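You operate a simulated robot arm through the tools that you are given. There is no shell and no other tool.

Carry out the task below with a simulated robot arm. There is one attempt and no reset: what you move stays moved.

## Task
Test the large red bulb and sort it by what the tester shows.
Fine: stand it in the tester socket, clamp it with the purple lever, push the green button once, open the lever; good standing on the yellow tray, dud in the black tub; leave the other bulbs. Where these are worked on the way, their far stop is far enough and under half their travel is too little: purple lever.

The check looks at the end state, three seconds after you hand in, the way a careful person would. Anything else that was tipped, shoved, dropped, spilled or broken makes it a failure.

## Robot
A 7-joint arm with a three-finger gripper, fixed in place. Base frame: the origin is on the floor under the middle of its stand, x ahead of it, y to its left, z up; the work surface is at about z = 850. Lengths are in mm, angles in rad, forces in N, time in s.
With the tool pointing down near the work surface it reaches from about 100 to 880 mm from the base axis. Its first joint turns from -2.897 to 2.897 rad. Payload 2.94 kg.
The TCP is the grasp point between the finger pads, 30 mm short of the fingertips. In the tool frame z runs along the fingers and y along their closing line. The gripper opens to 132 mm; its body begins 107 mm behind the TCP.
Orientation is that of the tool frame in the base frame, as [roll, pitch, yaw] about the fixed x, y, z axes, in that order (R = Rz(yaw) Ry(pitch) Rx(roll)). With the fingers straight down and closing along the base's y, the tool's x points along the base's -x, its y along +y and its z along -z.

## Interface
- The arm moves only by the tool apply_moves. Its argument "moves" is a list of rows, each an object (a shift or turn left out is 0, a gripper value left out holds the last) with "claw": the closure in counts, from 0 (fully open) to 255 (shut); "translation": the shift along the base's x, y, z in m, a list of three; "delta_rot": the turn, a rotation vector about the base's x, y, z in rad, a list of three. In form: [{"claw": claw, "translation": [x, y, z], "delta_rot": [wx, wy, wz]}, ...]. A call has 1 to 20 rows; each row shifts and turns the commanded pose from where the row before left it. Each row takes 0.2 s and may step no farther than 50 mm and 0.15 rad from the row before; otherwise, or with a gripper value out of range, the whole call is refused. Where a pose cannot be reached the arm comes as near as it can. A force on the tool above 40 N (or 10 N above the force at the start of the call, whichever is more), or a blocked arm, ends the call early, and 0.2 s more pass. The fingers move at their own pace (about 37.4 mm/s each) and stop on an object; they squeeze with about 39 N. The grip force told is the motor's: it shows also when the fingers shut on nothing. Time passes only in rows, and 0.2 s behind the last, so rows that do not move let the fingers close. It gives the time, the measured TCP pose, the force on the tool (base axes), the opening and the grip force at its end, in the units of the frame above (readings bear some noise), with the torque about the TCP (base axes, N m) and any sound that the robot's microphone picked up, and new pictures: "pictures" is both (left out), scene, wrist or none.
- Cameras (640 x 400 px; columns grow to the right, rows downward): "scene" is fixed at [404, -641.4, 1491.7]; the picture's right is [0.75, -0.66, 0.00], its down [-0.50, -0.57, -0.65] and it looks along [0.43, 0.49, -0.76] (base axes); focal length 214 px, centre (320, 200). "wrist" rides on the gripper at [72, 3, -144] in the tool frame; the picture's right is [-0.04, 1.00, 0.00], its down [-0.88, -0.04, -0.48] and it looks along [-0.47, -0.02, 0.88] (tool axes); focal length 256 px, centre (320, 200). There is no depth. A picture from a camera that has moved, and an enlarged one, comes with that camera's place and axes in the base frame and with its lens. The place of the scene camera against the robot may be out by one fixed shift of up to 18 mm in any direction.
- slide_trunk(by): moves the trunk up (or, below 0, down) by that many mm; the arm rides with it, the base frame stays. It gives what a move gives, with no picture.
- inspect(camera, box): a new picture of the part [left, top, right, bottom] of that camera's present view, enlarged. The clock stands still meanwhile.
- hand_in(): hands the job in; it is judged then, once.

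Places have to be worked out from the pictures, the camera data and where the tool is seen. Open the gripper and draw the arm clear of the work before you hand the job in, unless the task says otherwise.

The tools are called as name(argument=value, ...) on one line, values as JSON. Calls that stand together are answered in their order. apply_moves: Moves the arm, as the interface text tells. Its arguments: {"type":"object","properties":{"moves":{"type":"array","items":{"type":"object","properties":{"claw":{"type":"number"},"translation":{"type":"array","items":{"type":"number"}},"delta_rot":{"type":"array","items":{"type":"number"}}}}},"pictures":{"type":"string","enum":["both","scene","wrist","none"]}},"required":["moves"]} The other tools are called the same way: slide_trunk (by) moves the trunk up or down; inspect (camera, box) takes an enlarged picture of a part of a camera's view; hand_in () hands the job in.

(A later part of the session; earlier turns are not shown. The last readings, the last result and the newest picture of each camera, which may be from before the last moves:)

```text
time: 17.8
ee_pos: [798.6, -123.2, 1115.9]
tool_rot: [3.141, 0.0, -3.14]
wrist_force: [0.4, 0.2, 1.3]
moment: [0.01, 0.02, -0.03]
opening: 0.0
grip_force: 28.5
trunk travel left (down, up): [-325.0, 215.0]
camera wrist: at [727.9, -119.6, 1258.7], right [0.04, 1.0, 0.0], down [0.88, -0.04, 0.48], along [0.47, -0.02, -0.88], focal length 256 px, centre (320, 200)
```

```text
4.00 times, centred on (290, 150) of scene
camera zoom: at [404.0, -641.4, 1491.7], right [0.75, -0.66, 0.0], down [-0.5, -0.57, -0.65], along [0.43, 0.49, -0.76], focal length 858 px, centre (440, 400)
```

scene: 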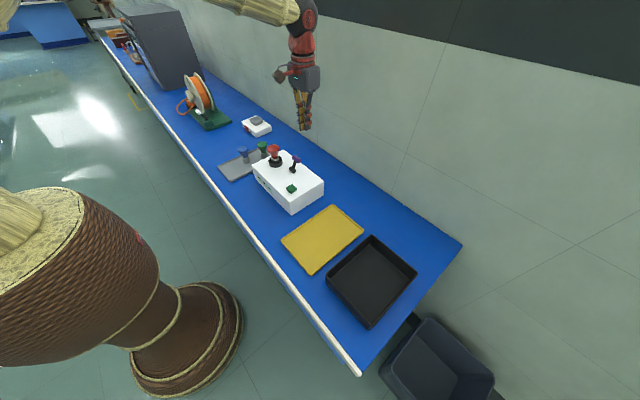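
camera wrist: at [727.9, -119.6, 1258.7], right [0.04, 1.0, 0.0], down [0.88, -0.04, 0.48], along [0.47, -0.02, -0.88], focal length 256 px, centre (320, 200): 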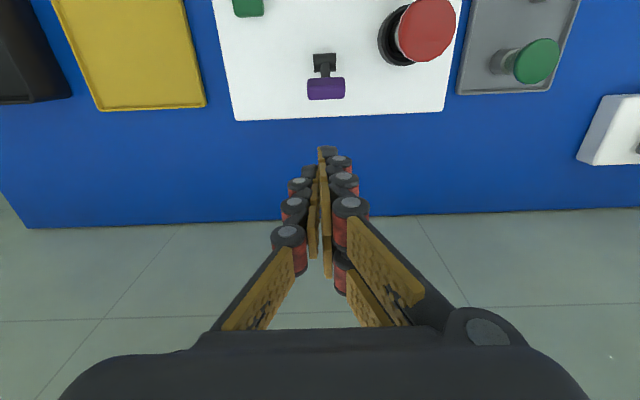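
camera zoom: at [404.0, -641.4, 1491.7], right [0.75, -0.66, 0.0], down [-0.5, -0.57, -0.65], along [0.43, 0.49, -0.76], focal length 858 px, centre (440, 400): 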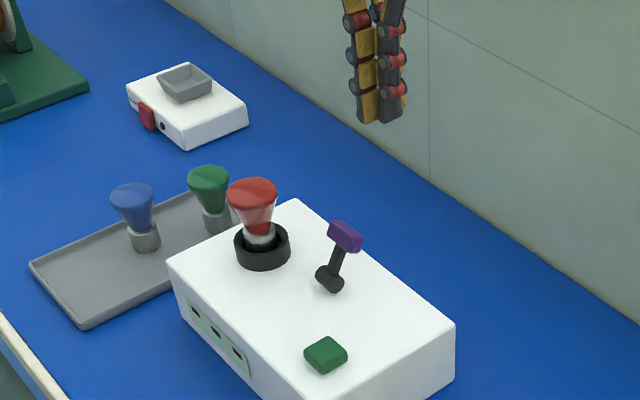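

The closed fingers' leading edge is at x≈778, about 15 mm behind the handle's far edge (≈763), and aligned in y. I descend so the tips reach z≈960 behind the handle.

apply_moves(moves=[{"translation": [0, 0, -0.035]}, {"translation": [0, 0, -0.035]}, {"translation": [0, 0, -0.03]}, {"translation": [0, 0, -0.025]}, {"translation": [0, 0, 0]}], pictures="both")

inspect(camera="wrist", box=[200, 40, 440, 260])

inspect(camera="scene", box=[250, 120, 330, 190])

```text
time: 19.0
ee_pos: [799.9, -122.0, 989.4]
tool_rot: [-3.142, 0.001, -3.141]
wrist_force: [0.2, 0.1, 0.1]
moment: [0.02, -0.02, 0.0]
opening: 0.0
grip_force: 28.8
trunk travel left (down, up): [-325.0, 215.0]
camera wrist: at [728.5, -118.8, 1133.5], right [0.04, 1.0, 0.0], down [0.88, -0.04, 0.48], along [0.48, -0.02, -0.88], focal length 256 px, centre (320, 200)
```

scene: 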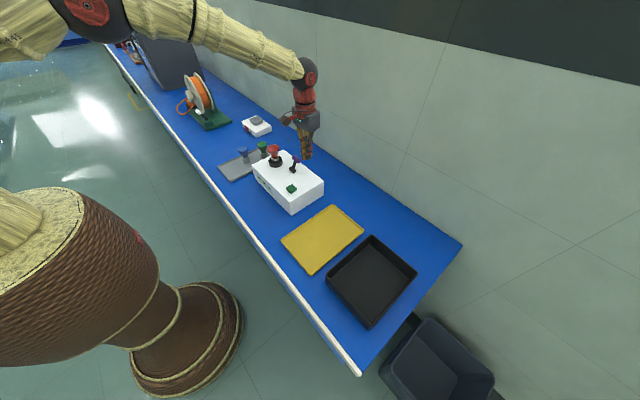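
wrist: 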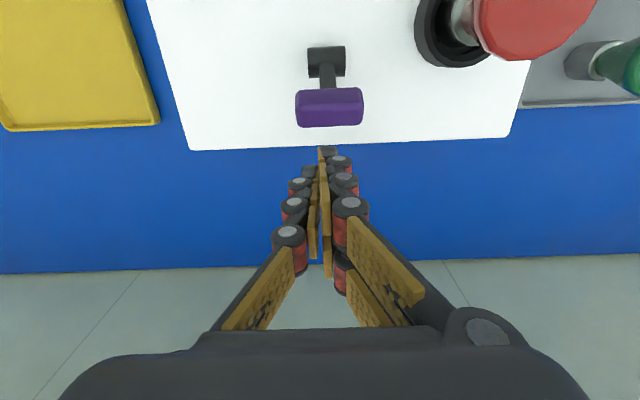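

```text
1.82 times, centred on (320, 150) of wrist
camera zoom: at [728.5, -118.8, 1133.5], right [0.04, 1.0, 0.0], down [0.88, -0.04, 0.48], along [0.48, -0.02, -0.88], focal length 465 px, centre (320, 291)
```

zoom: 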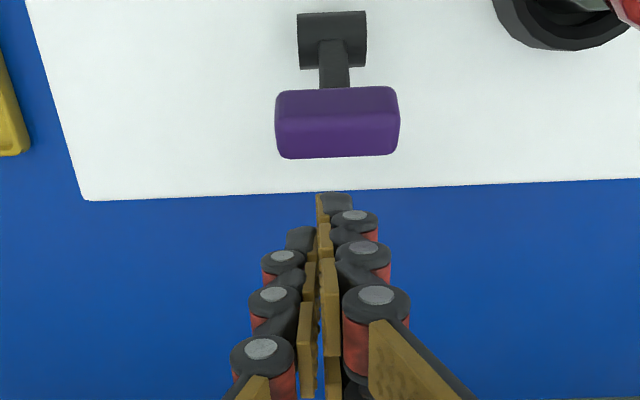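

```text
5.71 times, centred on (290, 155) of scene
camera zoom: at [404.0, -641.4, 1491.7], right [0.75, -0.66, 0.0], down [-0.5, -0.57, -0.65], along [0.43, 0.49, -0.76], focal length 1226 px, centre (491, 457)
```

zoom: 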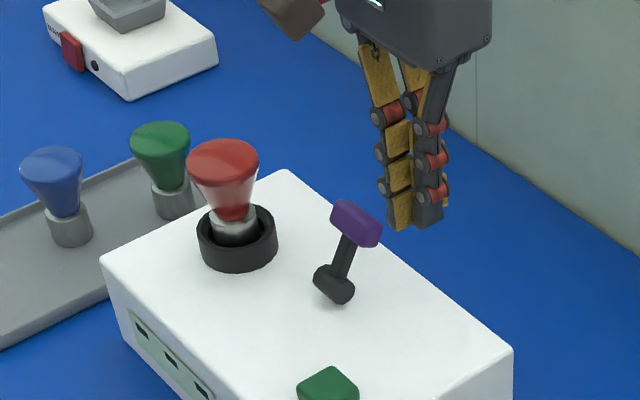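

Fingertips are behind the handle with a ~16 mm gap. I pull in −x gradually and watch force and lever movement.

apply_moves(moves=[{"translation": [-0.012, 0, 0]}, {"translation": [-0.006, 0, 0]}, {"translation": [-0.006, 0, 0]}, {"translation": [-0.006, 0, 0]}, {"translation": [0, 0, 0]}], pictures="none")

inspect(camera="scene", box=[250, 120, 330, 190])

inspect(camera="wrist", box=[200, 40, 440, 260])

```text
time: 20.2
ee_pos: [769.6, -123.5, 988.0]
tool_rot: [3.141, -0.003, 3.141]
wrist_force: [0.6, 0.3, -0.4]
moment: [-0.01, 0.02, -0.03]
opening: 0.0
grip_force: 28.6
trunk travel left (down, up): [-325.0, 215.0]
```

```text
5.71 times, centred on (290, 155) of scene
camera zoom: at [404.0, -641.4, 1491.7], right [0.75, -0.66, 0.0], down [-0.5, -0.57, -0.65], along [0.43, 0.49, -0.76], focal length 1226 px, centre (491, 457)
```

zoom: 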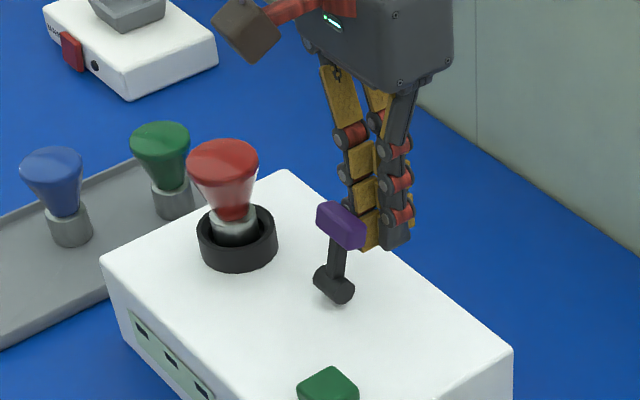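

```text
1.82 times, centred on (320, 150) of wrist
camera zoom: at [699.2, -119.5, 1131.9], right [0.04, 1.0, 0.0], down [0.88, -0.04, 0.47], along [0.47, -0.02, -0.88], focal length 465 px, centre (320, 291)
```

zoom: 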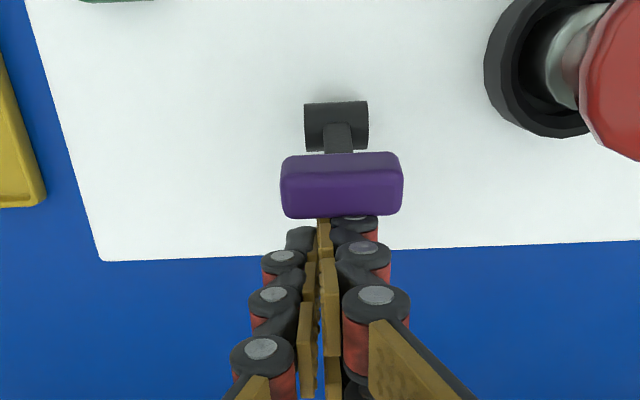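

The lever swings toward the robot with almost no force. I keep pulling in small steps.

apply_moves(moves=[{"translation": [-0.006, 0, 0]}, {"translation": [-0.006, 0, 0]}, {"translation": [-0.006, 0, 0]}, {"translation": [-0.006, 0, 0]}, {"translation": [0, 0, 0]}], pictures="none")

inspect(camera="scene", box=[250, 120, 330, 190])

inspect(camera="wrist", box=[200, 40, 440, 260])

```text
time: 21.4
ee_pos: [746.0, -122.5, 988.0]
tool_rot: [-3.142, 0.001, 3.141]
wrist_force: [0.2, 0.5, 0.3]
moment: [-0.04, 0.02, -0.02]
opening: 0.0
grip_force: 28.6
trunk travel left (down, up): [-325.0, 215.0]
```

```text
5.71 times, centred on (290, 155) of scene
camera zoom: at [404.0, -641.4, 1491.7], right [0.75, -0.66, 0.0], down [-0.5, -0.57, -0.65], along [0.43, 0.49, -0.76], focal length 1226 px, centre (491, 457)
```

zoom: 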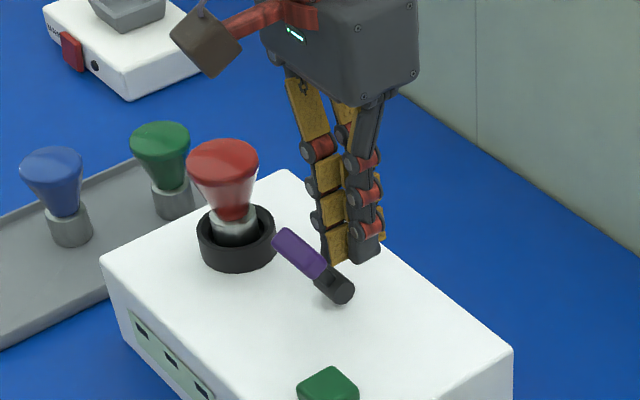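

```text
1.82 times, centred on (320, 150) of wrist
camera zoom: at [675.3, -118.5, 1133.0], right [0.04, 1.0, 0.0], down [0.88, -0.04, 0.48], along [0.47, -0.02, -0.88], focal length 465 px, centre (320, 291)
```

zoom: 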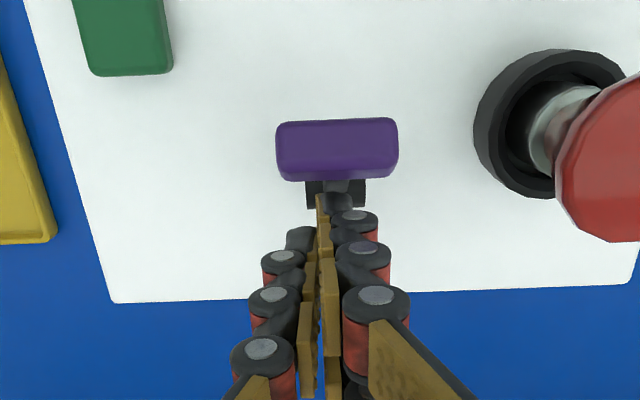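

The lever has crossed over and now leans about 30° toward the robot. I push a bit further to be sure it is at its far stop, watching for resistance.

apply_moves(moves=[{"translation": [-0.004, 0, 0]}, {"translation": [-0.004, 0, 0]}, {"translation": [0, 0, 0]}], pictures="none")

inspect(camera="scene", box=[250, 120, 330, 190])

inspect(camera="wrist", box=[200, 40, 440, 260])

```text
time: 22.2
ee_pos: [742.5, -121.8, 990.3]
tool_rot: [-3.141, 0.005, 3.141]
wrist_force: [18.1, -1.4, 6.8]
moment: [-0.01, -0.33, -0.13]
opening: 0.1
grip_force: 28.6
trunk travel left (down, up): [-325.0, 215.0]
```

```text
5.71 times, centred on (290, 155) of scene
camera zoom: at [404.0, -641.4, 1491.7], right [0.75, -0.66, 0.0], down [-0.5, -0.57, -0.65], along [0.43, 0.49, -0.76], focal length 1226 px, centre (491, 457)
```

zoom: 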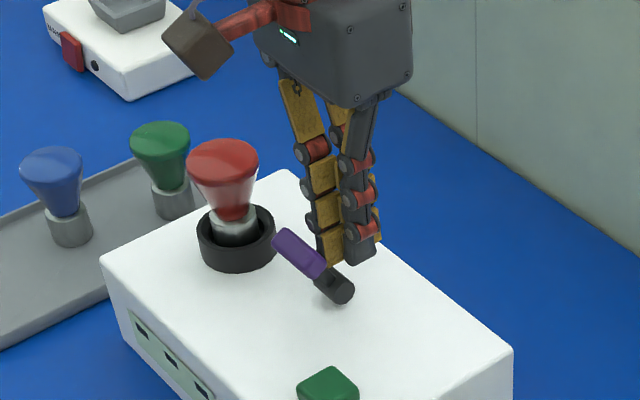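

```text
1.82 times, centred on (320, 150) of wrist
camera zoom: at [670.5, -118.9, 1133.9], right [0.04, 1.0, 0.0], down [0.88, -0.04, 0.48], along [0.48, -0.02, -0.88], focal length 465 px, centre (320, 291)
```

zoom: 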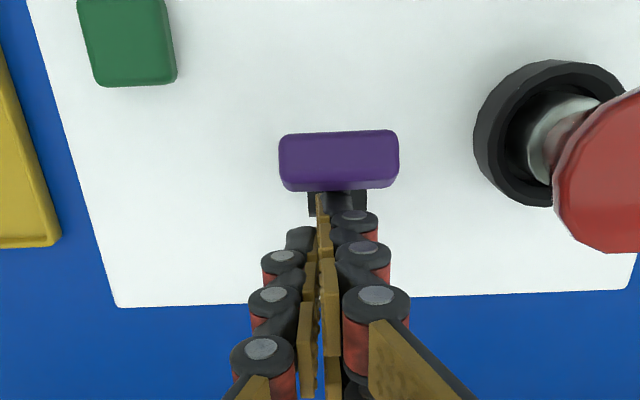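

The force rose to 18 N with the lever unmoved, so it's at its far stop. I back off, rise, and move above the green button (≈(668, −191)).

apply_moves(moves=[{"translation": [0.008, 0, 0]}, {"translation": [0.012, 0, 0.01]}, {"translation": [0, 0, 0.04]}, {"translation": [0, 0, 0.04]}, {"translation": [-0.045, -0.02, 0]}, {"translation": [-0.04, -0.025, 0]}, {"translation": [0, -0.02, 0]}, {"translation": [0, 0, 0]}], pictures="both")

inspect(camera="scene", box=[240, 120, 340, 215])

inspect(camera="wrist", box=[240, 60, 440, 220])

```text
time: 24.0
ee_pos: [673.2, -188.8, 1078.1]
tool_rot: [-3.14, -0.001, -3.141]
wrist_force: [-0.2, -0.1, -0.8]
moment: [-0.05, -0.02, 0.01]
opening: 0.0
grip_force: 28.5
trunk travel left (down, up): [-325.0, 215.0]
camera wrist: at [602.1, -184.3, 1222.6], right [0.04, 1.0, 0.0], down [0.88, -0.04, 0.48], along [0.47, -0.02, -0.88], focal length 256 px, centre (320, 200)
```

scene: 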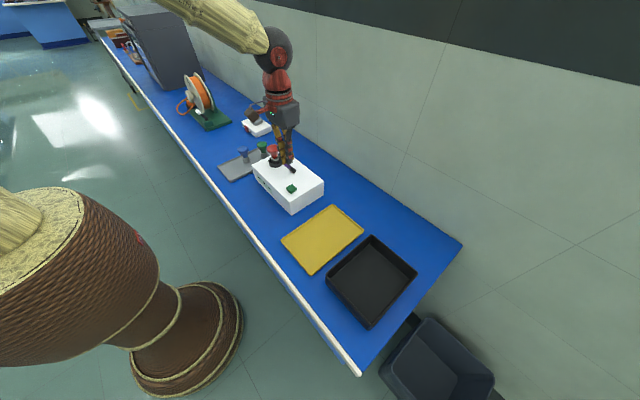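
wrist: 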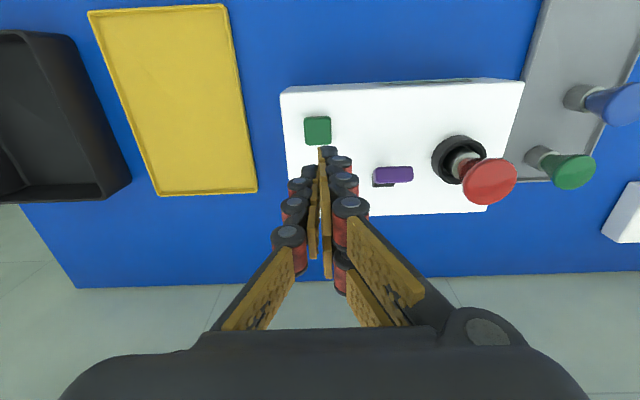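

```text
4.21 times, centred on (290, 168) of scene
camera zoom: at [404.0, -641.4, 1491.7], right [0.75, -0.66, 0.0], down [-0.5, -0.57, -0.65], along [0.43, 0.49, -0.76], focal length 903 px, centre (446, 337)
```

zoom: 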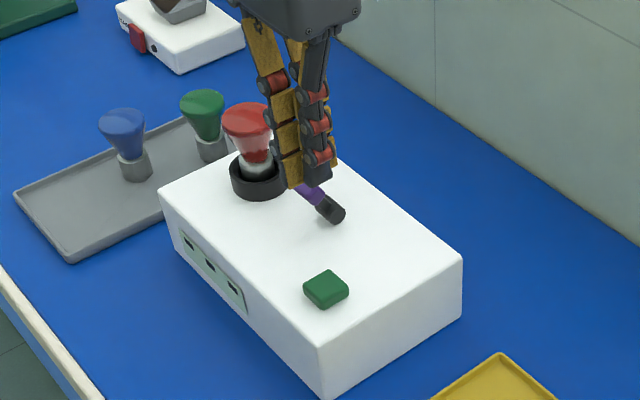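

```text
2.50 times, centred on (340, 140) of wrist
camera zoom: at [602.1, -184.3, 1222.6], right [0.04, 1.0, 0.0], down [0.88, -0.04, 0.48], along [0.47, -0.02, -0.88], focal length 640 px, centre (270, 350)
```

zoom: 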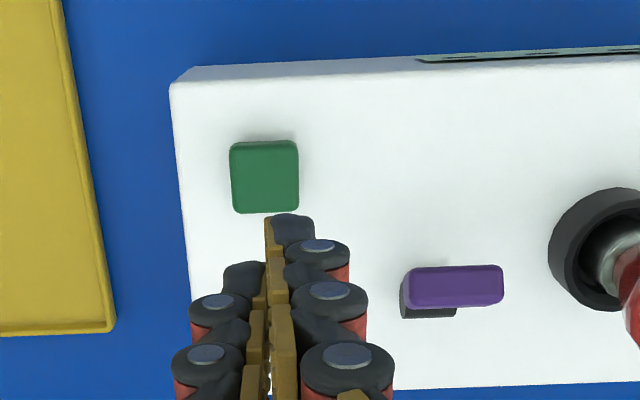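

The green button's top centre is at about (669, −189, 936), and the lever remains clamped. I align the closed fingertips over it and descend to ~15 mm above.

apply_moves(moves=[{"translation": [-0.0045, -0.0005, -0.03]}, {"translation": [0, 0, -0.03]}, {"translation": [0, 0, -0.035]}, {"translation": [0, 0, 0]}], pictures="none")

inspect(camera="scene", box=[250, 140, 340, 215])

inspect(camera="wrist", box=[240, 60, 440, 220])

```text
time: 25.0
ee_pos: [669.4, -188.7, 983.4]
tool_rot: [-3.141, -0.002, -3.141]
wrist_force: [-0.3, 0.8, 0.3]
moment: [-0.02, 0.0, -0.01]
opening: 0.0
grip_force: 28.8
trunk travel left (down, up): [-325.0, 215.0]
```

```text
5.33 times, centred on (295, 178) of scene
camera zoom: at [404.0, -641.4, 1491.7], right [0.75, -0.66, 0.0], down [-0.5, -0.57, -0.65], along [0.43, 0.49, -0.76], focal length 1144 px, centre (453, 320)
```

zoom: 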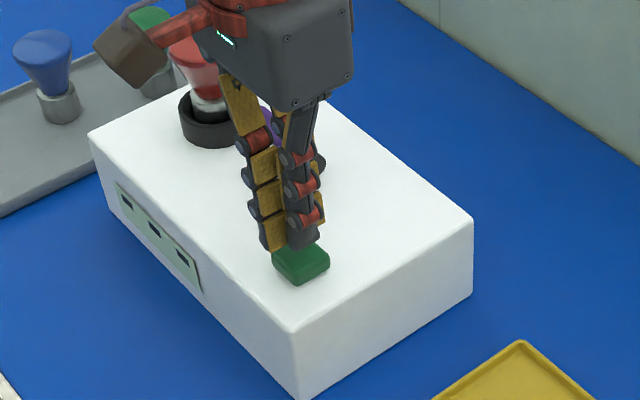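

```text
2.50 times, centred on (340, 140) of wrist
camera zoom: at [598.3, -185.5, 1126.8], right [0.04, 1.0, 0.0], down [0.88, -0.04, 0.48], along [0.47, -0.02, -0.88], focal length 640 px, centre (270, 350)
```

zoom: 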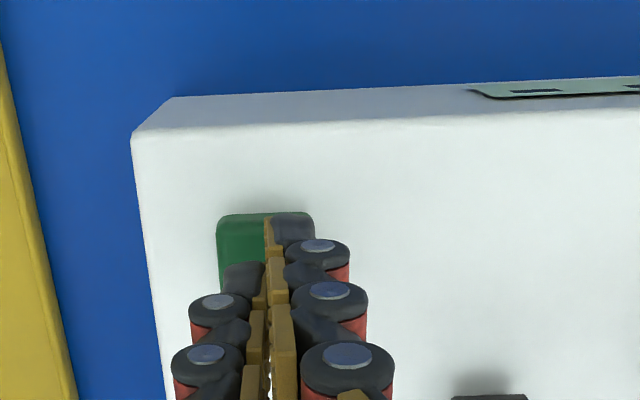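

Fingertips sit centred over the button, ~15 mm above. I press down in small steps, watching for contact force or a click.

apply_moves(moves=[{"translation": [0, 0, -0.005]}, {"translation": [0, 0, -0.005]}, {"translation": [0, 0, -0.003]}, {"translation": [0, 0, -0.002]}, {"translation": [0, 0, 0]}], pictures="none")

inspect(camera="scene", box=[250, 140, 340, 215])

```text
time: 26.2
ee_pos: [668.5, -187.9, 968.0]
tool_rot: [-3.141, -0.002, -3.141]
wrist_force: [0.8, 0.7, 1.3]
moment: [0.0, 0.01, 0.0]
opening: 5.8
grip_force: 28.1
trunk travel left (down, up): [-325.0, 215.0]
```

```text
5.33 times, centred on (295, 178) of scene
camera zoom: at [404.0, -641.4, 1491.7], right [0.75, -0.66, 0.0], down [-0.5, -0.57, -0.65], along [0.43, 0.49, -0.76], focal length 1144 px, centre (453, 320)
```

zoom: 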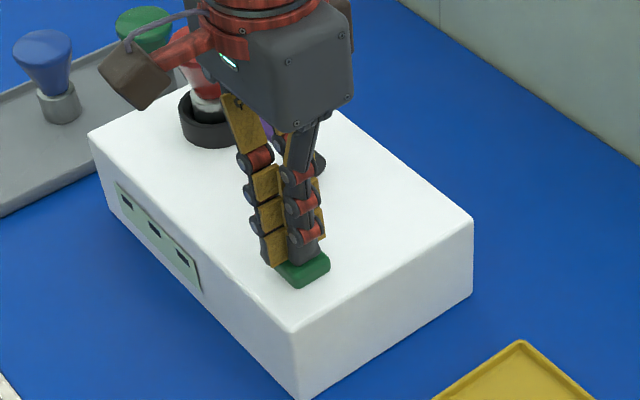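

Light contact has begun (fingers spread 6 mm). I press a little further in small steps.

apply_moves(moves=[{"translation": [0, 0, -0.002]}, {"translation": [0, 0, -0.001]}, {"translation": [0, 0, 0]}], pictures="none")

inspect(camera="scene", box=[260, 160, 320, 210])

inspect(camera="wrist", box=[240, 60, 440, 220])

```text
time: 27.0
ee_pos: [669.2, -188.7, 966.0]
tool_rot: [-3.141, -0.001, 3.141]
wrist_force: [1.1, -0.4, 3.3]
moment: [0.01, -0.03, -0.01]
opening: 6.0
grip_force: 28.6
trunk travel left (down, up): [-325.0, 215.0]
heard: click
```

```text
8.00 times, centred on (290, 185) of scene
camera zoom: at [404.0, -641.4, 1491.7], right [0.75, -0.66, 0.0], down [-0.5, -0.57, -0.65], along [0.43, 0.49, -0.76], focal length 1716 px, centre (560, 320)
```

zoom: 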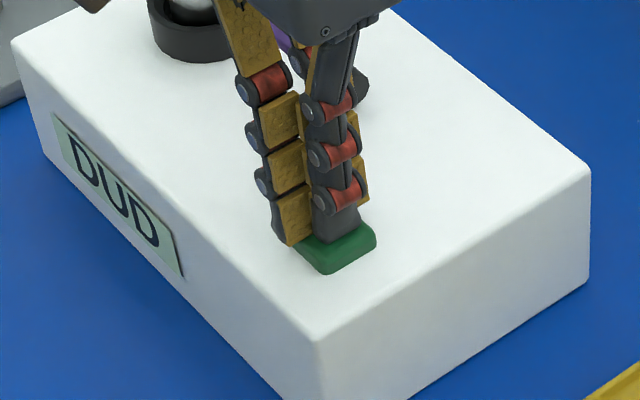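

```text
2.50 times, centred on (340, 140) of wrist
camera zoom: at [597.9, -184.3, 1109.4], right [0.04, 1.0, 0.0], down [0.88, -0.04, 0.48], along [0.48, -0.02, -0.88], focal length 640 px, centre (270, 350)
```

zoom: 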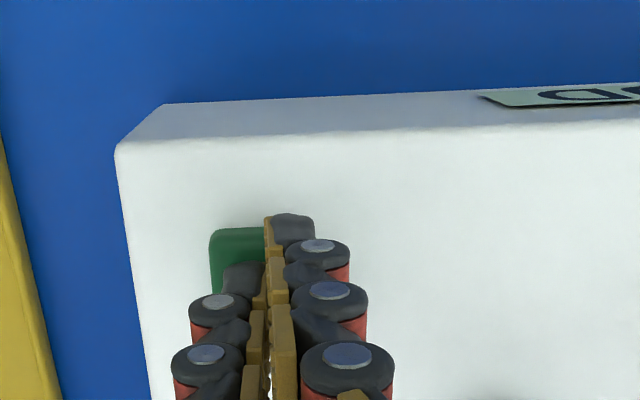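

A click was heard and the display shows "DUD". I release the button by rising straight up, then look again and position for opening the lever from the near side.

apply_moves(moves=[{"translation": [0, 0, 0.02]}, {"translation": [0, 0, 0.035]}, {"translation": [0, 0, 0.045]}, {"translation": [-0.005, 0.033, 0]}, {"translation": [-0.006, 0.033, 0]}, {"translation": [0, 0, 0]}], pictures="both")

inspect(camera="scene", box=[240, 120, 340, 215])

inspect(camera="wrist", box=[220, 60, 460, 240])

```text
time: 28.4
ee_pos: [656.9, -122.5, 1066.8]
tool_rot: [3.142, 0.001, 3.141]
wrist_force: [-0.4, 0.7, 0.4]
moment: [-0.02, 0.01, -0.01]
opening: 0.0
grip_force: 28.8
trunk travel left (down, up): [-325.0, 215.0]
camera wrist: at [585.8, -118.6, 1210.9], right [0.04, 1.0, 0.0], down [0.88, -0.04, 0.48], along [0.47, -0.02, -0.88], focal length 256 px, centre (320, 200)
```

scene: 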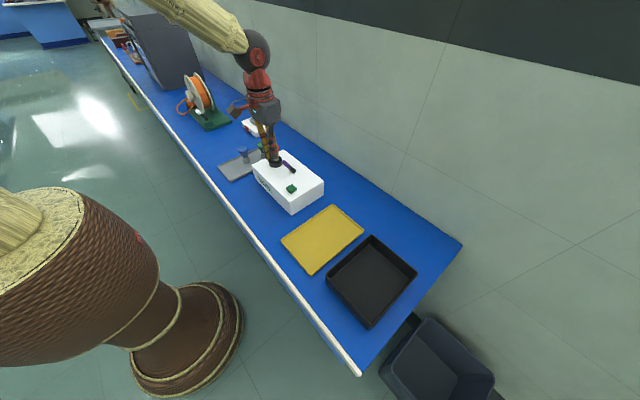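
wrist: 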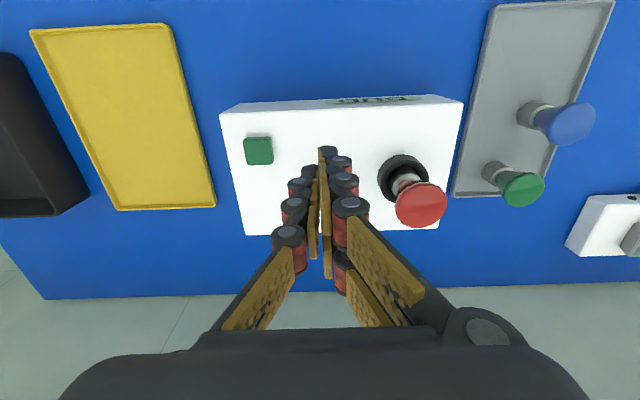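

```text
4.21 times, centred on (290, 168) of scene
camera zoom: at [404.0, -641.4, 1491.7], right [0.75, -0.66, 0.0], down [-0.5, -0.57, -0.65], along [0.43, 0.49, -0.76], focal length 903 px, centre (446, 337)
```

zoom: 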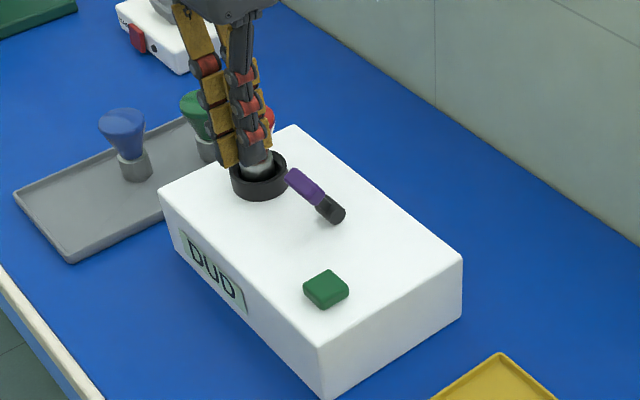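

```text
2.22 times, centred on (340, 150) of wrist
camera zoom: at [585.8, -118.6, 1210.9], right [0.04, 1.0, 0.0], down [0.88, -0.04, 0.48], along [0.47, -0.02, -0.88], focal length 569 px, centre (276, 311)
```

zoom: 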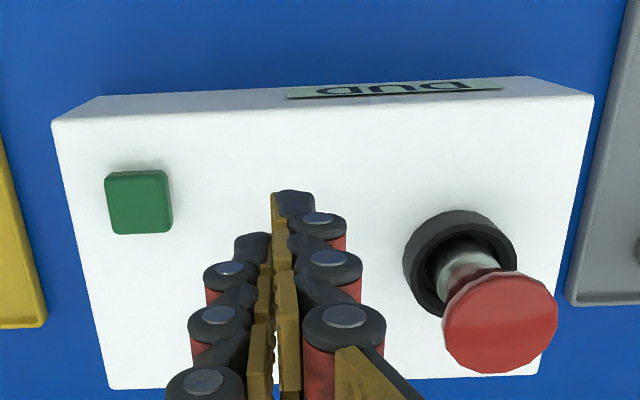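

The display reads DUD and the button has popped back up. I descend on the near side of the lever handle, with a gap, to push it back to its original open position.

apply_moves(moves=[{"translation": [-0.004, 0, -0.02]}, {"translation": [0, 0, -0.03]}, {"translation": [0, 0, -0.028]}, {"translation": [0, 0, 0]}], pictures="none")

inspect(camera="scene", box=[250, 120, 330, 190])

inspect(camera="wrist", box=[220, 60, 460, 240])

```text
time: 29.4
ee_pos: [654.8, -123.2, 988.3]
tool_rot: [3.141, -0.001, -3.141]
wrist_force: [-0.4, -0.7, 0.3]
moment: [-0.01, -0.01, 0.01]
opening: 0.0
grip_force: 28.3
trunk travel left (down, up): [-325.0, 215.0]
```

```text
5.71 times, centred on (290, 155) of scene
camera zoom: at [404.0, -641.4, 1491.7], right [0.75, -0.66, 0.0], down [-0.5, -0.57, -0.65], along [0.43, 0.49, -0.76], focal length 1226 px, centre (491, 457)
```

zoom: 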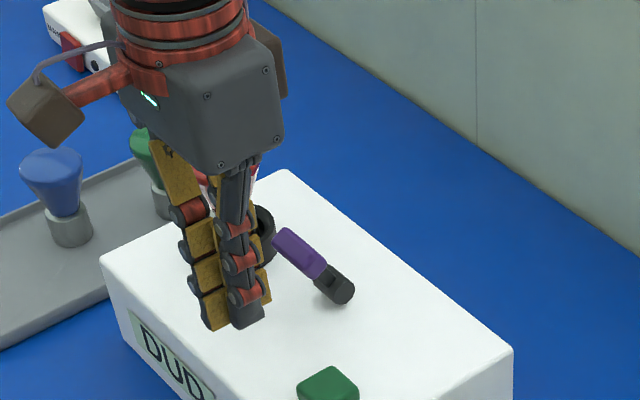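

```text
2.22 times, centred on (340, 150) of wrist
camera zoom: at [583.7, -119.3, 1132.5], right [0.04, 1.0, 0.0], down [0.88, -0.04, 0.48], along [0.48, -0.02, -0.88], focal length 569 px, centre (276, 311)
```

zoom: 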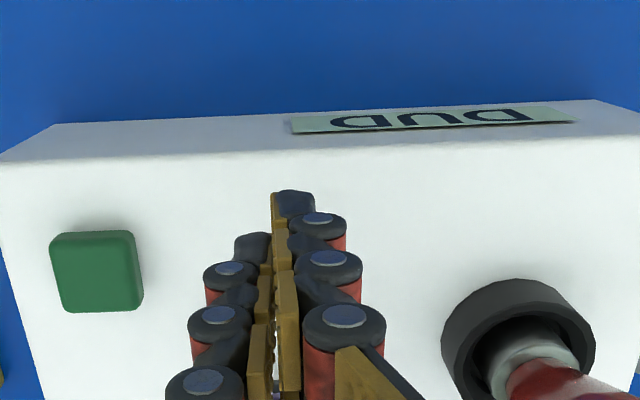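

Clear on the near side. I push in +x steadily to swing the lever back open.

apply_moves(moves=[{"translation": [0.008, 0, 0]}, {"translation": [0.008, 0, 0]}, {"translation": [0.006, 0, 0]}, {"translation": [0.006, 0, 0]}, {"translation": [0.006, 0, 0]}, {"translation": [0, 0, 0]}], pictures="none")

inspect(camera="scene", box=[250, 120, 330, 190])

```text
time: 30.8
ee_pos: [688.1, -121.6, 987.2]
tool_rot: [3.141, -0.001, 3.142]
wrist_force: [-0.6, 0.6, 0.6]
moment: [0.03, 0.0, -0.01]
opening: 0.1
grip_force: 28.6
trunk travel left (down, up): [-325.0, 215.0]
```

```text
5.71 times, centred on (290, 155) of scene
camera zoom: at [404.0, -641.4, 1491.7], right [0.75, -0.66, 0.0], down [-0.5, -0.57, -0.65], along [0.43, 0.49, -0.76], focal length 1226 px, centre (491, 457)
```

zoom: 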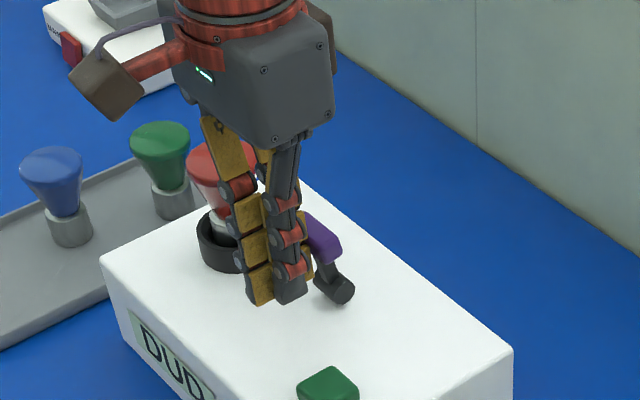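

The lever is rotating back. I continue pushing in +x with small steps until it reaches its open stop.

apply_moves(moves=[{"translation": [0.006, 0, 0]}, {"translation": [0.006, 0, 0]}, {"translation": [0.006, 0, 0]}, {"translation": [0.006, 0, 0]}, {"translation": [0, 0, 0]}], pictures="none")

inspect(camera="scene", box=[250, 120, 330, 190])

inspect(camera="wrist", box=[220, 60, 460, 240])

```text
time: 32.0
ee_pos: [711.1, -122.9, 988.4]
tool_rot: [-3.14, 0.0, -3.141]
wrist_force: [-0.6, -0.5, 0.6]
moment: [-0.01, 0.0, 0.01]
opening: 0.0
grip_force: 27.8
trunk travel left (down, up): [-325.0, 215.0]
```

```text
5.71 times, centred on (290, 155) of scene
camera zoom: at [404.0, -641.4, 1491.7], right [0.75, -0.66, 0.0], down [-0.5, -0.57, -0.65], along [0.43, 0.49, -0.76], focal length 1226 px, centre (491, 457)
```

zoom: 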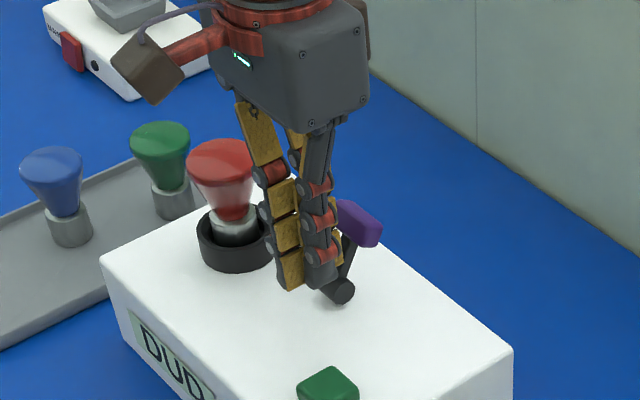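

```text
2.22 times, centred on (340, 150) of wrist
camera zoom: at [640.6, -118.4, 1131.6], right [0.04, 1.0, 0.0], down [0.88, -0.04, 0.48], along [0.47, -0.02, -0.88], focal length 569 px, centre (276, 311)
```

zoom: 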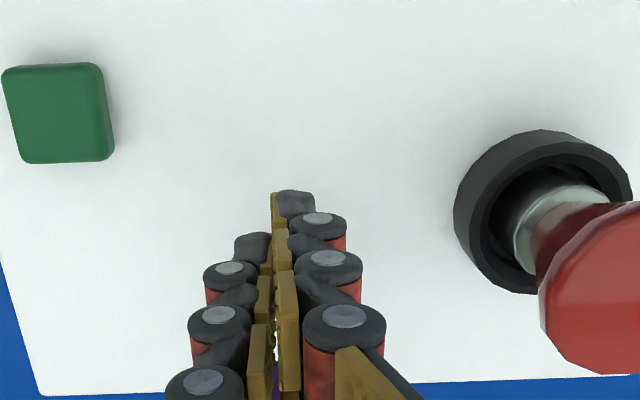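

The lever looks back at its original lean; I nudge a few mm more to confirm the stop by force.

apply_moves(moves=[{"translation": [0.004, 0, 0]}, {"translation": [0.004, 0, 0]}, {"translation": [0, 0, 0]}], pictures="none")

inspect(camera="scene", box=[250, 120, 330, 190])

```text
time: 32.8
ee_pos: [710.7, -122.9, 989.0]
tool_rot: [3.142, -0.011, 3.141]
wrist_force: [-18.5, -3.1, 16.1]
moment: [0.05, 0.19, 0.07]
opening: 0.0
grip_force: 28.3
trunk travel left (down, up): [-325.0, 215.0]
stopped in row 3: the force on the tool passed its limit at 41 N (the readings are from after the stop); the commanded pose is now the measured one
```

```text
5.71 times, centred on (290, 155) of scene
camera zoom: at [404.0, -641.4, 1491.7], right [0.75, -0.66, 0.0], down [-0.5, -0.57, -0.65], along [0.43, 0.49, -0.76], focal length 1226 px, centre (491, 457)
```

zoom: 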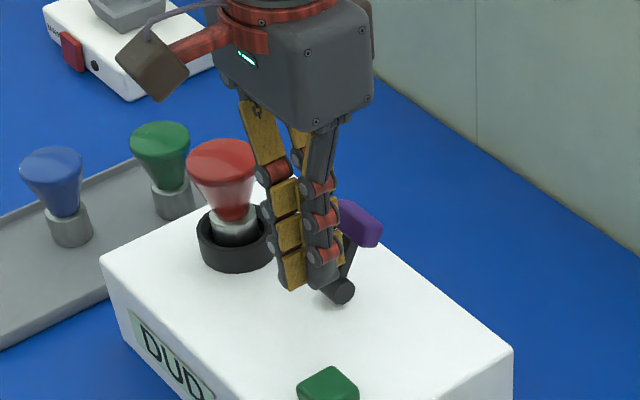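

The open stop is confirmed. I back off, rise, straighten the tool, and move above the bulb while opening the fingers partway.

apply_moves(moves=[{"translation": [-0.012, 0, 0]}, {"translation": [0, 0, 0.03], "delta_rot": [0, -0.011, 0]}, {"translation": [0, 0, 0.045]}, {"translation": [0, 0, 0.045]}, {"translation": [0, 0.03, 0], "claw": 115}, {"translation": [0, 0.03, 0]}, {"translation": [0, 0.032, 0]}, {"translation": [0, 0, 0]}, {"translation": [0, 0, 0]}], pictures="both")

inspect(camera="wrist", box=[220, 60, 460, 240])

inspect(camera="scene", box=[240, 120, 340, 215])

```text
time: 34.8
ee_pos: [704.6, -30.2, 1104.8]
tool_rot: [3.14, -0.001, 3.14]
wrist_force: [0.2, -0.2, 0.3]
moment: [0.0, 0.0, 0.01]
opening: 72.3
grip_force: 0.0
trunk travel left (down, up): [-325.0, 215.0]
camera wrist: at [633.0, -25.7, 1248.3], right [0.04, 1.0, 0.0], down [0.88, -0.04, 0.48], along [0.48, -0.02, -0.88], focal length 256 px, centre (320, 200)
```

scene: 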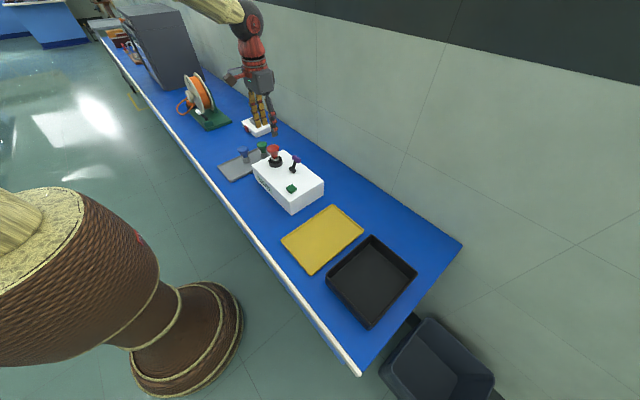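
wrist: 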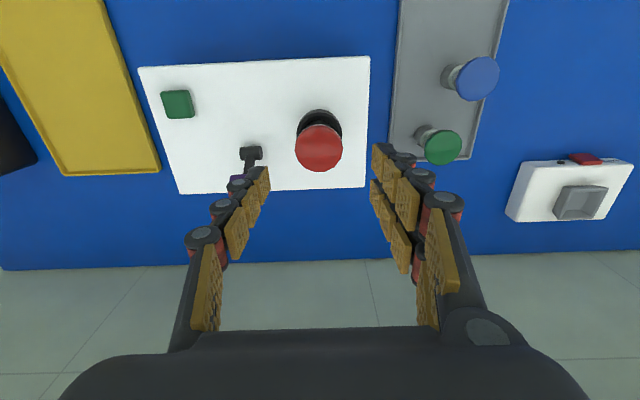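

```text
2.22 times, centred on (340, 150) of wrist
camera zoom: at [633.0, -25.7, 1248.3], right [0.04, 1.0, 0.0], down [0.88, -0.04, 0.48], along [0.48, -0.02, -0.88], focal length 569 px, centre (276, 311)
```

zoom: 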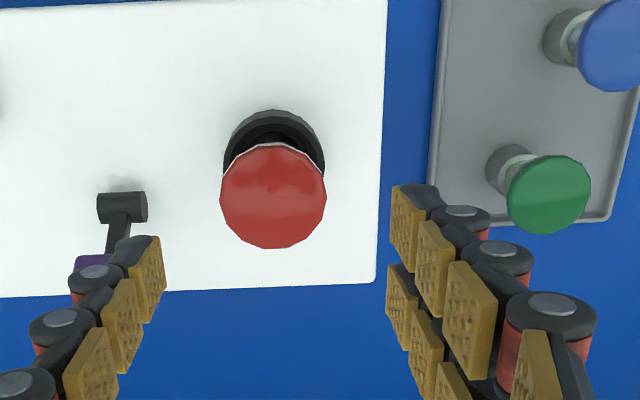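

```text
4.21 times, centred on (290, 168) of scene
camera zoom: at [404.0, -641.4, 1491.7], right [0.75, -0.66, 0.0], down [-0.5, -0.57, -0.65], along [0.43, 0.49, -0.76], focal length 903 px, centre (446, 337)
```

zoom: 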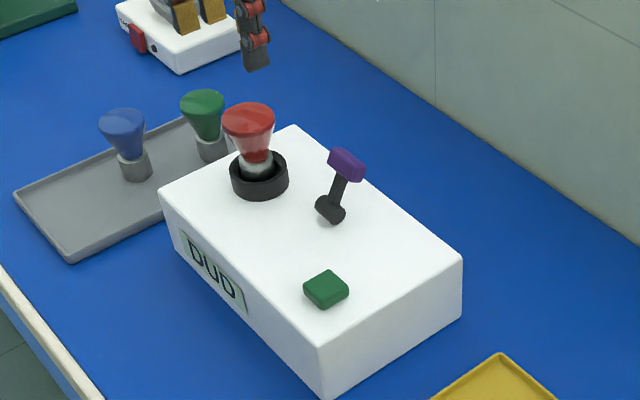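

The lever is open and the bulb stands at (709, −30). I align, descend around the head to the previous grip height, and close.

apply_moves(moves=[{"translation": [0.0045, 0, -0.01]}, {"translation": [0, 0, -0.03]}, {"translation": [0, 0, -0.03]}, {"translation": [0, 0, -0.025]}, {"translation": [0, 0, -0.015]}, {"translation": [0, 0, 0]}], pictures="none")

inspect(camera="wrist", box=[200, 80, 440, 260])

inspect(camera="scene", box=[252, 130, 312, 178])

```text
time: 36.2
ee_pos: [709.9, -30.4, 994.1]
tool_rot: [3.14, 0.0, 3.141]
wrist_force: [0.2, -0.7, -0.6]
moment: [0.0, 0.01, 0.03]
opening: 72.5
grip_force: 0.1
trunk travel left (down, up): [-325.0, 215.0]
```

```text
2.22 times, centred on (320, 170) of wrist
camera zoom: at [637.9, -26.6, 1139.3], right [0.04, 1.0, 0.0], down [0.88, -0.04, 0.48], along [0.48, -0.02, -0.88], focal length 569 px, centre (320, 267)
```

zoom: 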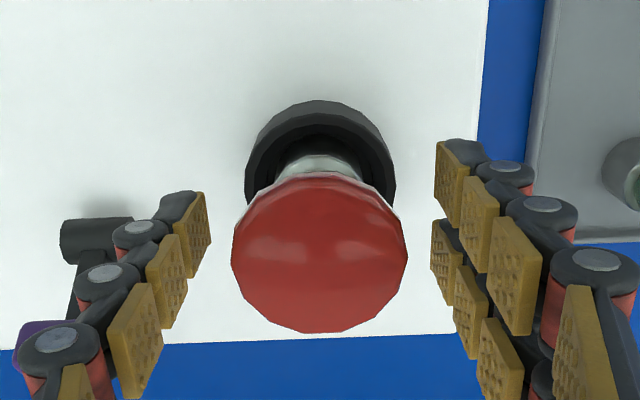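

```text
8.33 times, centred on (282, 154) of scene
camera zoom: at [404.0, -641.4, 1491.7], right [0.75, -0.66, 0.0], down [-0.5, -0.57, -0.65], along [0.43, 0.49, -0.76], focal length 1787 px, centre (637, 583)
```

zoom: 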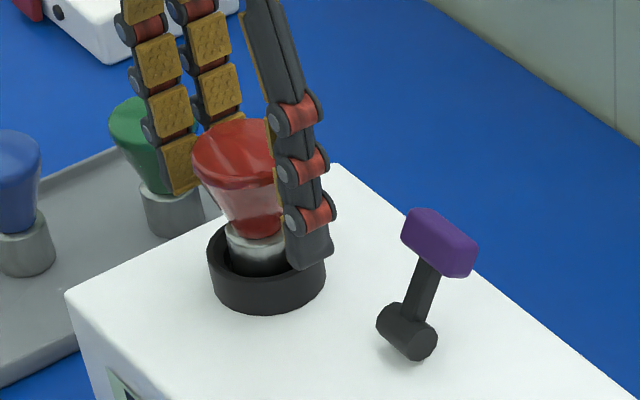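

The bulb head is centred between the fingers, same as before. I close the grip and lift gently straight up.

apply_moves(moves=[{"claw": 255}, {"claw": 255}, {"claw": 255}, {"claw": 255}, {"claw": 255}, {"claw": 255}, {"translation": [0, 0, 0.005]}, {"translation": [0, 0, 0.01]}, {"translation": [0, 0, 0.02]}, {"translation": [0, 0, 0.03]}, {"translation": [0, 0, 0.035]}, {"translation": [0, 0, 0]}], pictures="both")

inspect(camera="wrist", box=[200, 80, 440, 260])

inspect(camera="scene", box=[240, 100, 340, 215])

```text
time: 38.8
ee_pos: [709.4, -30.4, 1094.4]
tool_rot: [3.141, -0.002, 3.141]
wrist_force: [1.2, 0.2, -1.4]
moment: [0.02, 0.01, 0.0]
opening: 43.2
grip_force: 38.7
trunk travel left (down, up): [-325.0, 215.0]
camera wrist: at [638.2, -26.6, 1238.0], right [0.04, 1.0, 0.0], down [0.88, -0.04, 0.47], along [0.47, -0.02, -0.88], focal length 256 px, centre (320, 200)
```

scene: 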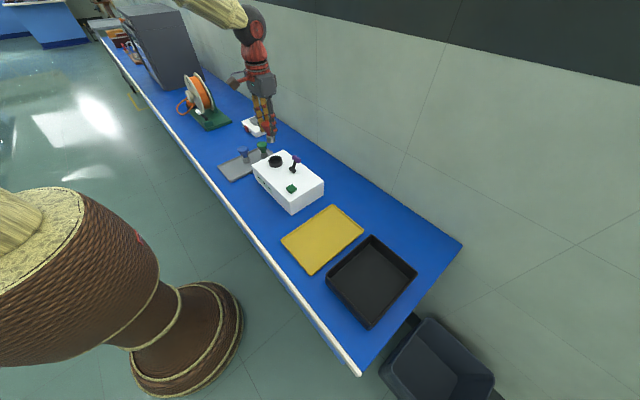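
wrist: 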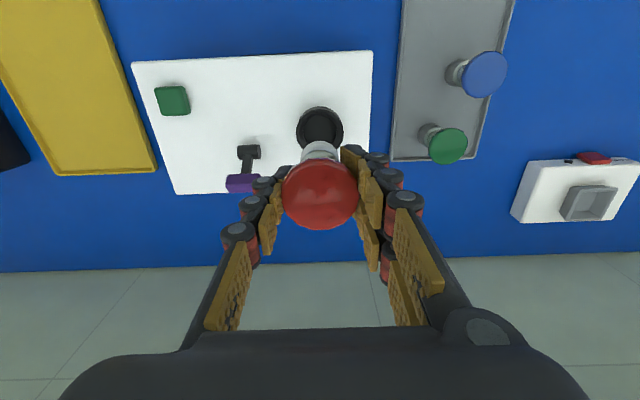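

```text
2.22 times, centred on (320, 170) of wrist
camera zoom: at [638.2, -26.6, 1238.0], right [0.04, 1.0, 0.0], down [0.88, -0.04, 0.47], along [0.47, -0.02, -0.88], focal length 569 px, centre (320, 267)
```

zoom: 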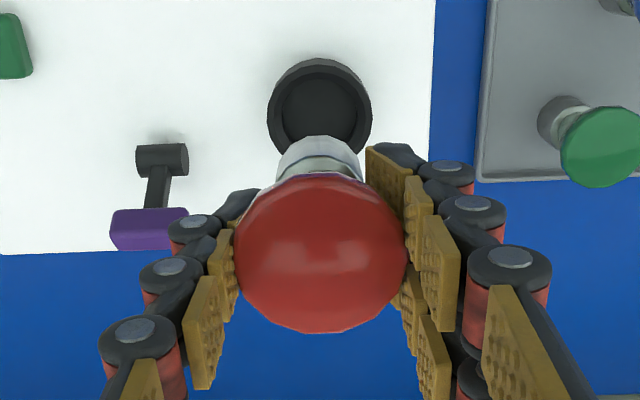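

```text
3.48 times, centred on (290, 158) of scene
camera zoom: at [404.0, -641.4, 1491.7], right [0.75, -0.66, 0.0], down [-0.5, -0.57, -0.65], along [0.43, 0.49, -0.76], focal length 746 px, centre (424, 348)
```

zoom: 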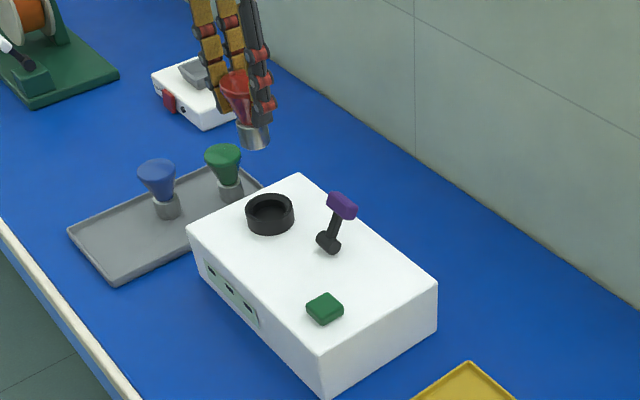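

The bulb is securely lifted, the socket is empty, and the tester's display has reset. The verdict was DUD, so I carry the bulb high across to the black tub and look at the tub from closer.

apply_moves(moves=[{"translation": [-0.009, -0.042, 0.002]}, {"translation": [-0.009, -0.042, 0.002]}, {"translation": [-0.009, -0.042, 0.002]}, {"translation": [-0.009, -0.042, 0]}, {"translation": [-0.009, -0.042, 0]}, {"translation": [-0.009, -0.042, 0]}, {"translation": [-0.009, -0.042, 0]}, {"translation": [-0.009, -0.042, 0]}, {"translation": [-0.009, -0.042, 0]}, {"translation": [-0.009, -0.042, 0]}, {"translation": [0, 0, 0]}], pictures="both")

```text
time: 41.2
ee_pos: [619.0, -449.6, 1102.0]
tool_rot: [3.141, 0.0, -3.141]
wrist_force: [-0.9, -0.2, 0.0]
moment: [0.0, -0.02, 0.03]
opening: 43.2
grip_force: 39.0
trunk travel left (down, up): [-325.0, 215.0]
camera wrist: at [548.1, -445.8, 1246.4], right [0.04, 1.0, 0.0], down [0.88, -0.04, 0.48], along [0.48, -0.02, -0.88], focal length 256 px, centre (320, 200)
```

scene: 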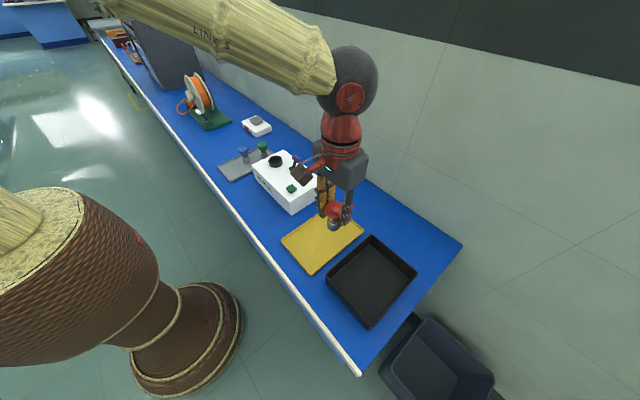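
wrist: 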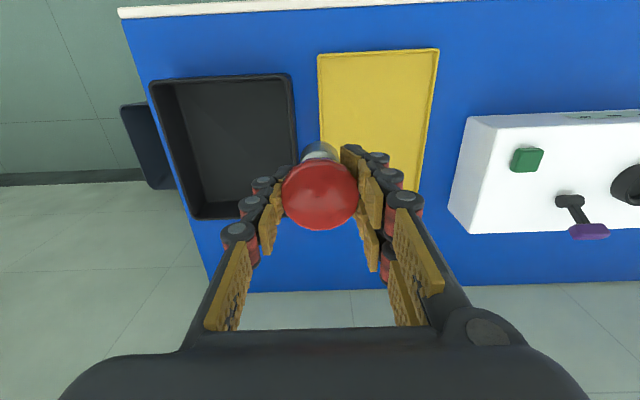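

Tub rim spans roughly x 560–755, y −652–−482. I move above (630, −560), well inside it and within reach, and check from there.

apply_moves(moves=[{"translation": [0.004, -0.037, 0]}, {"translation": [0.004, -0.037, 0]}, {"translation": [0.003, -0.036, 0]}, {"translation": [0, 0, -0.03]}, {"translation": [0, 0, -0.03]}, {"translation": [0, 0, 0]}], pictures="both")

inspect(camera="scene", box=[300, 180, 440, 340])

```text
time: 42.6
ee_pos: [630.1, -560.3, 1041.4]
tool_rot: [3.141, 0.0, 3.141]
wrist_force: [-0.9, 0.8, -1.3]
moment: [-0.02, 0.0, 0.03]
opening: 43.2
grip_force: 38.8
trunk travel left (down, up): [-325.0, 215.0]
camera wrist: at [559.1, -556.3, 1185.2], right [0.04, 1.0, 0.0], down [0.88, -0.04, 0.48], along [0.48, -0.02, -0.88], focal length 256 px, centre (320, 200)
```

scene: 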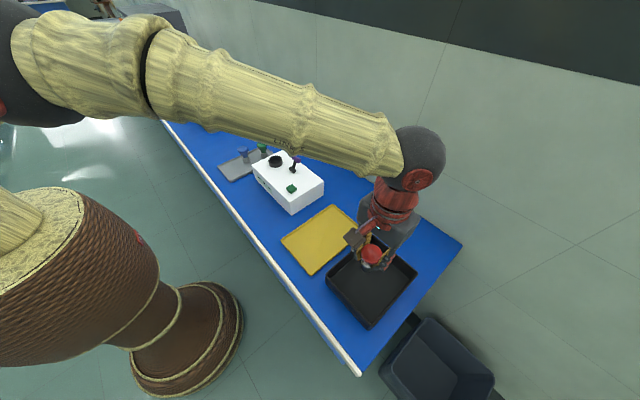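
wrist: 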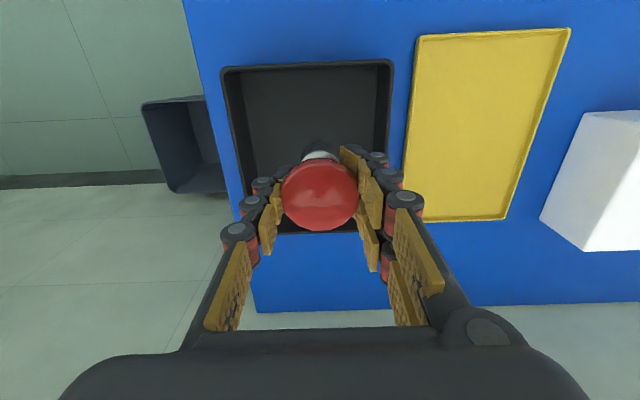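

```text
2.50 times, centred on (370, 260) of scene
camera zoom: at [404.0, -641.4, 1491.7], right [0.75, -0.66, 0.0], down [-0.5, -0.57, -0.65], along [0.43, 0.49, -0.76], focal length 536 px, centre (195, 50)
```

zoom: 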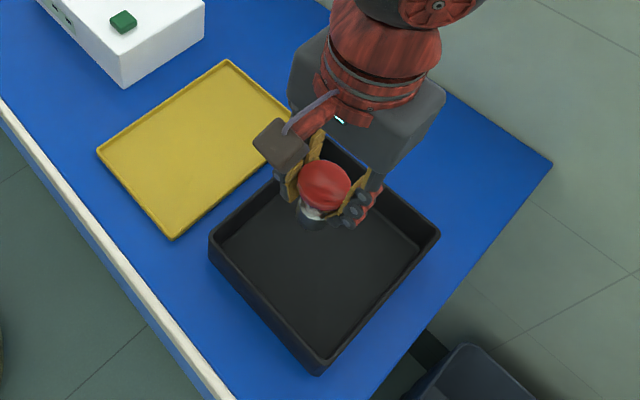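

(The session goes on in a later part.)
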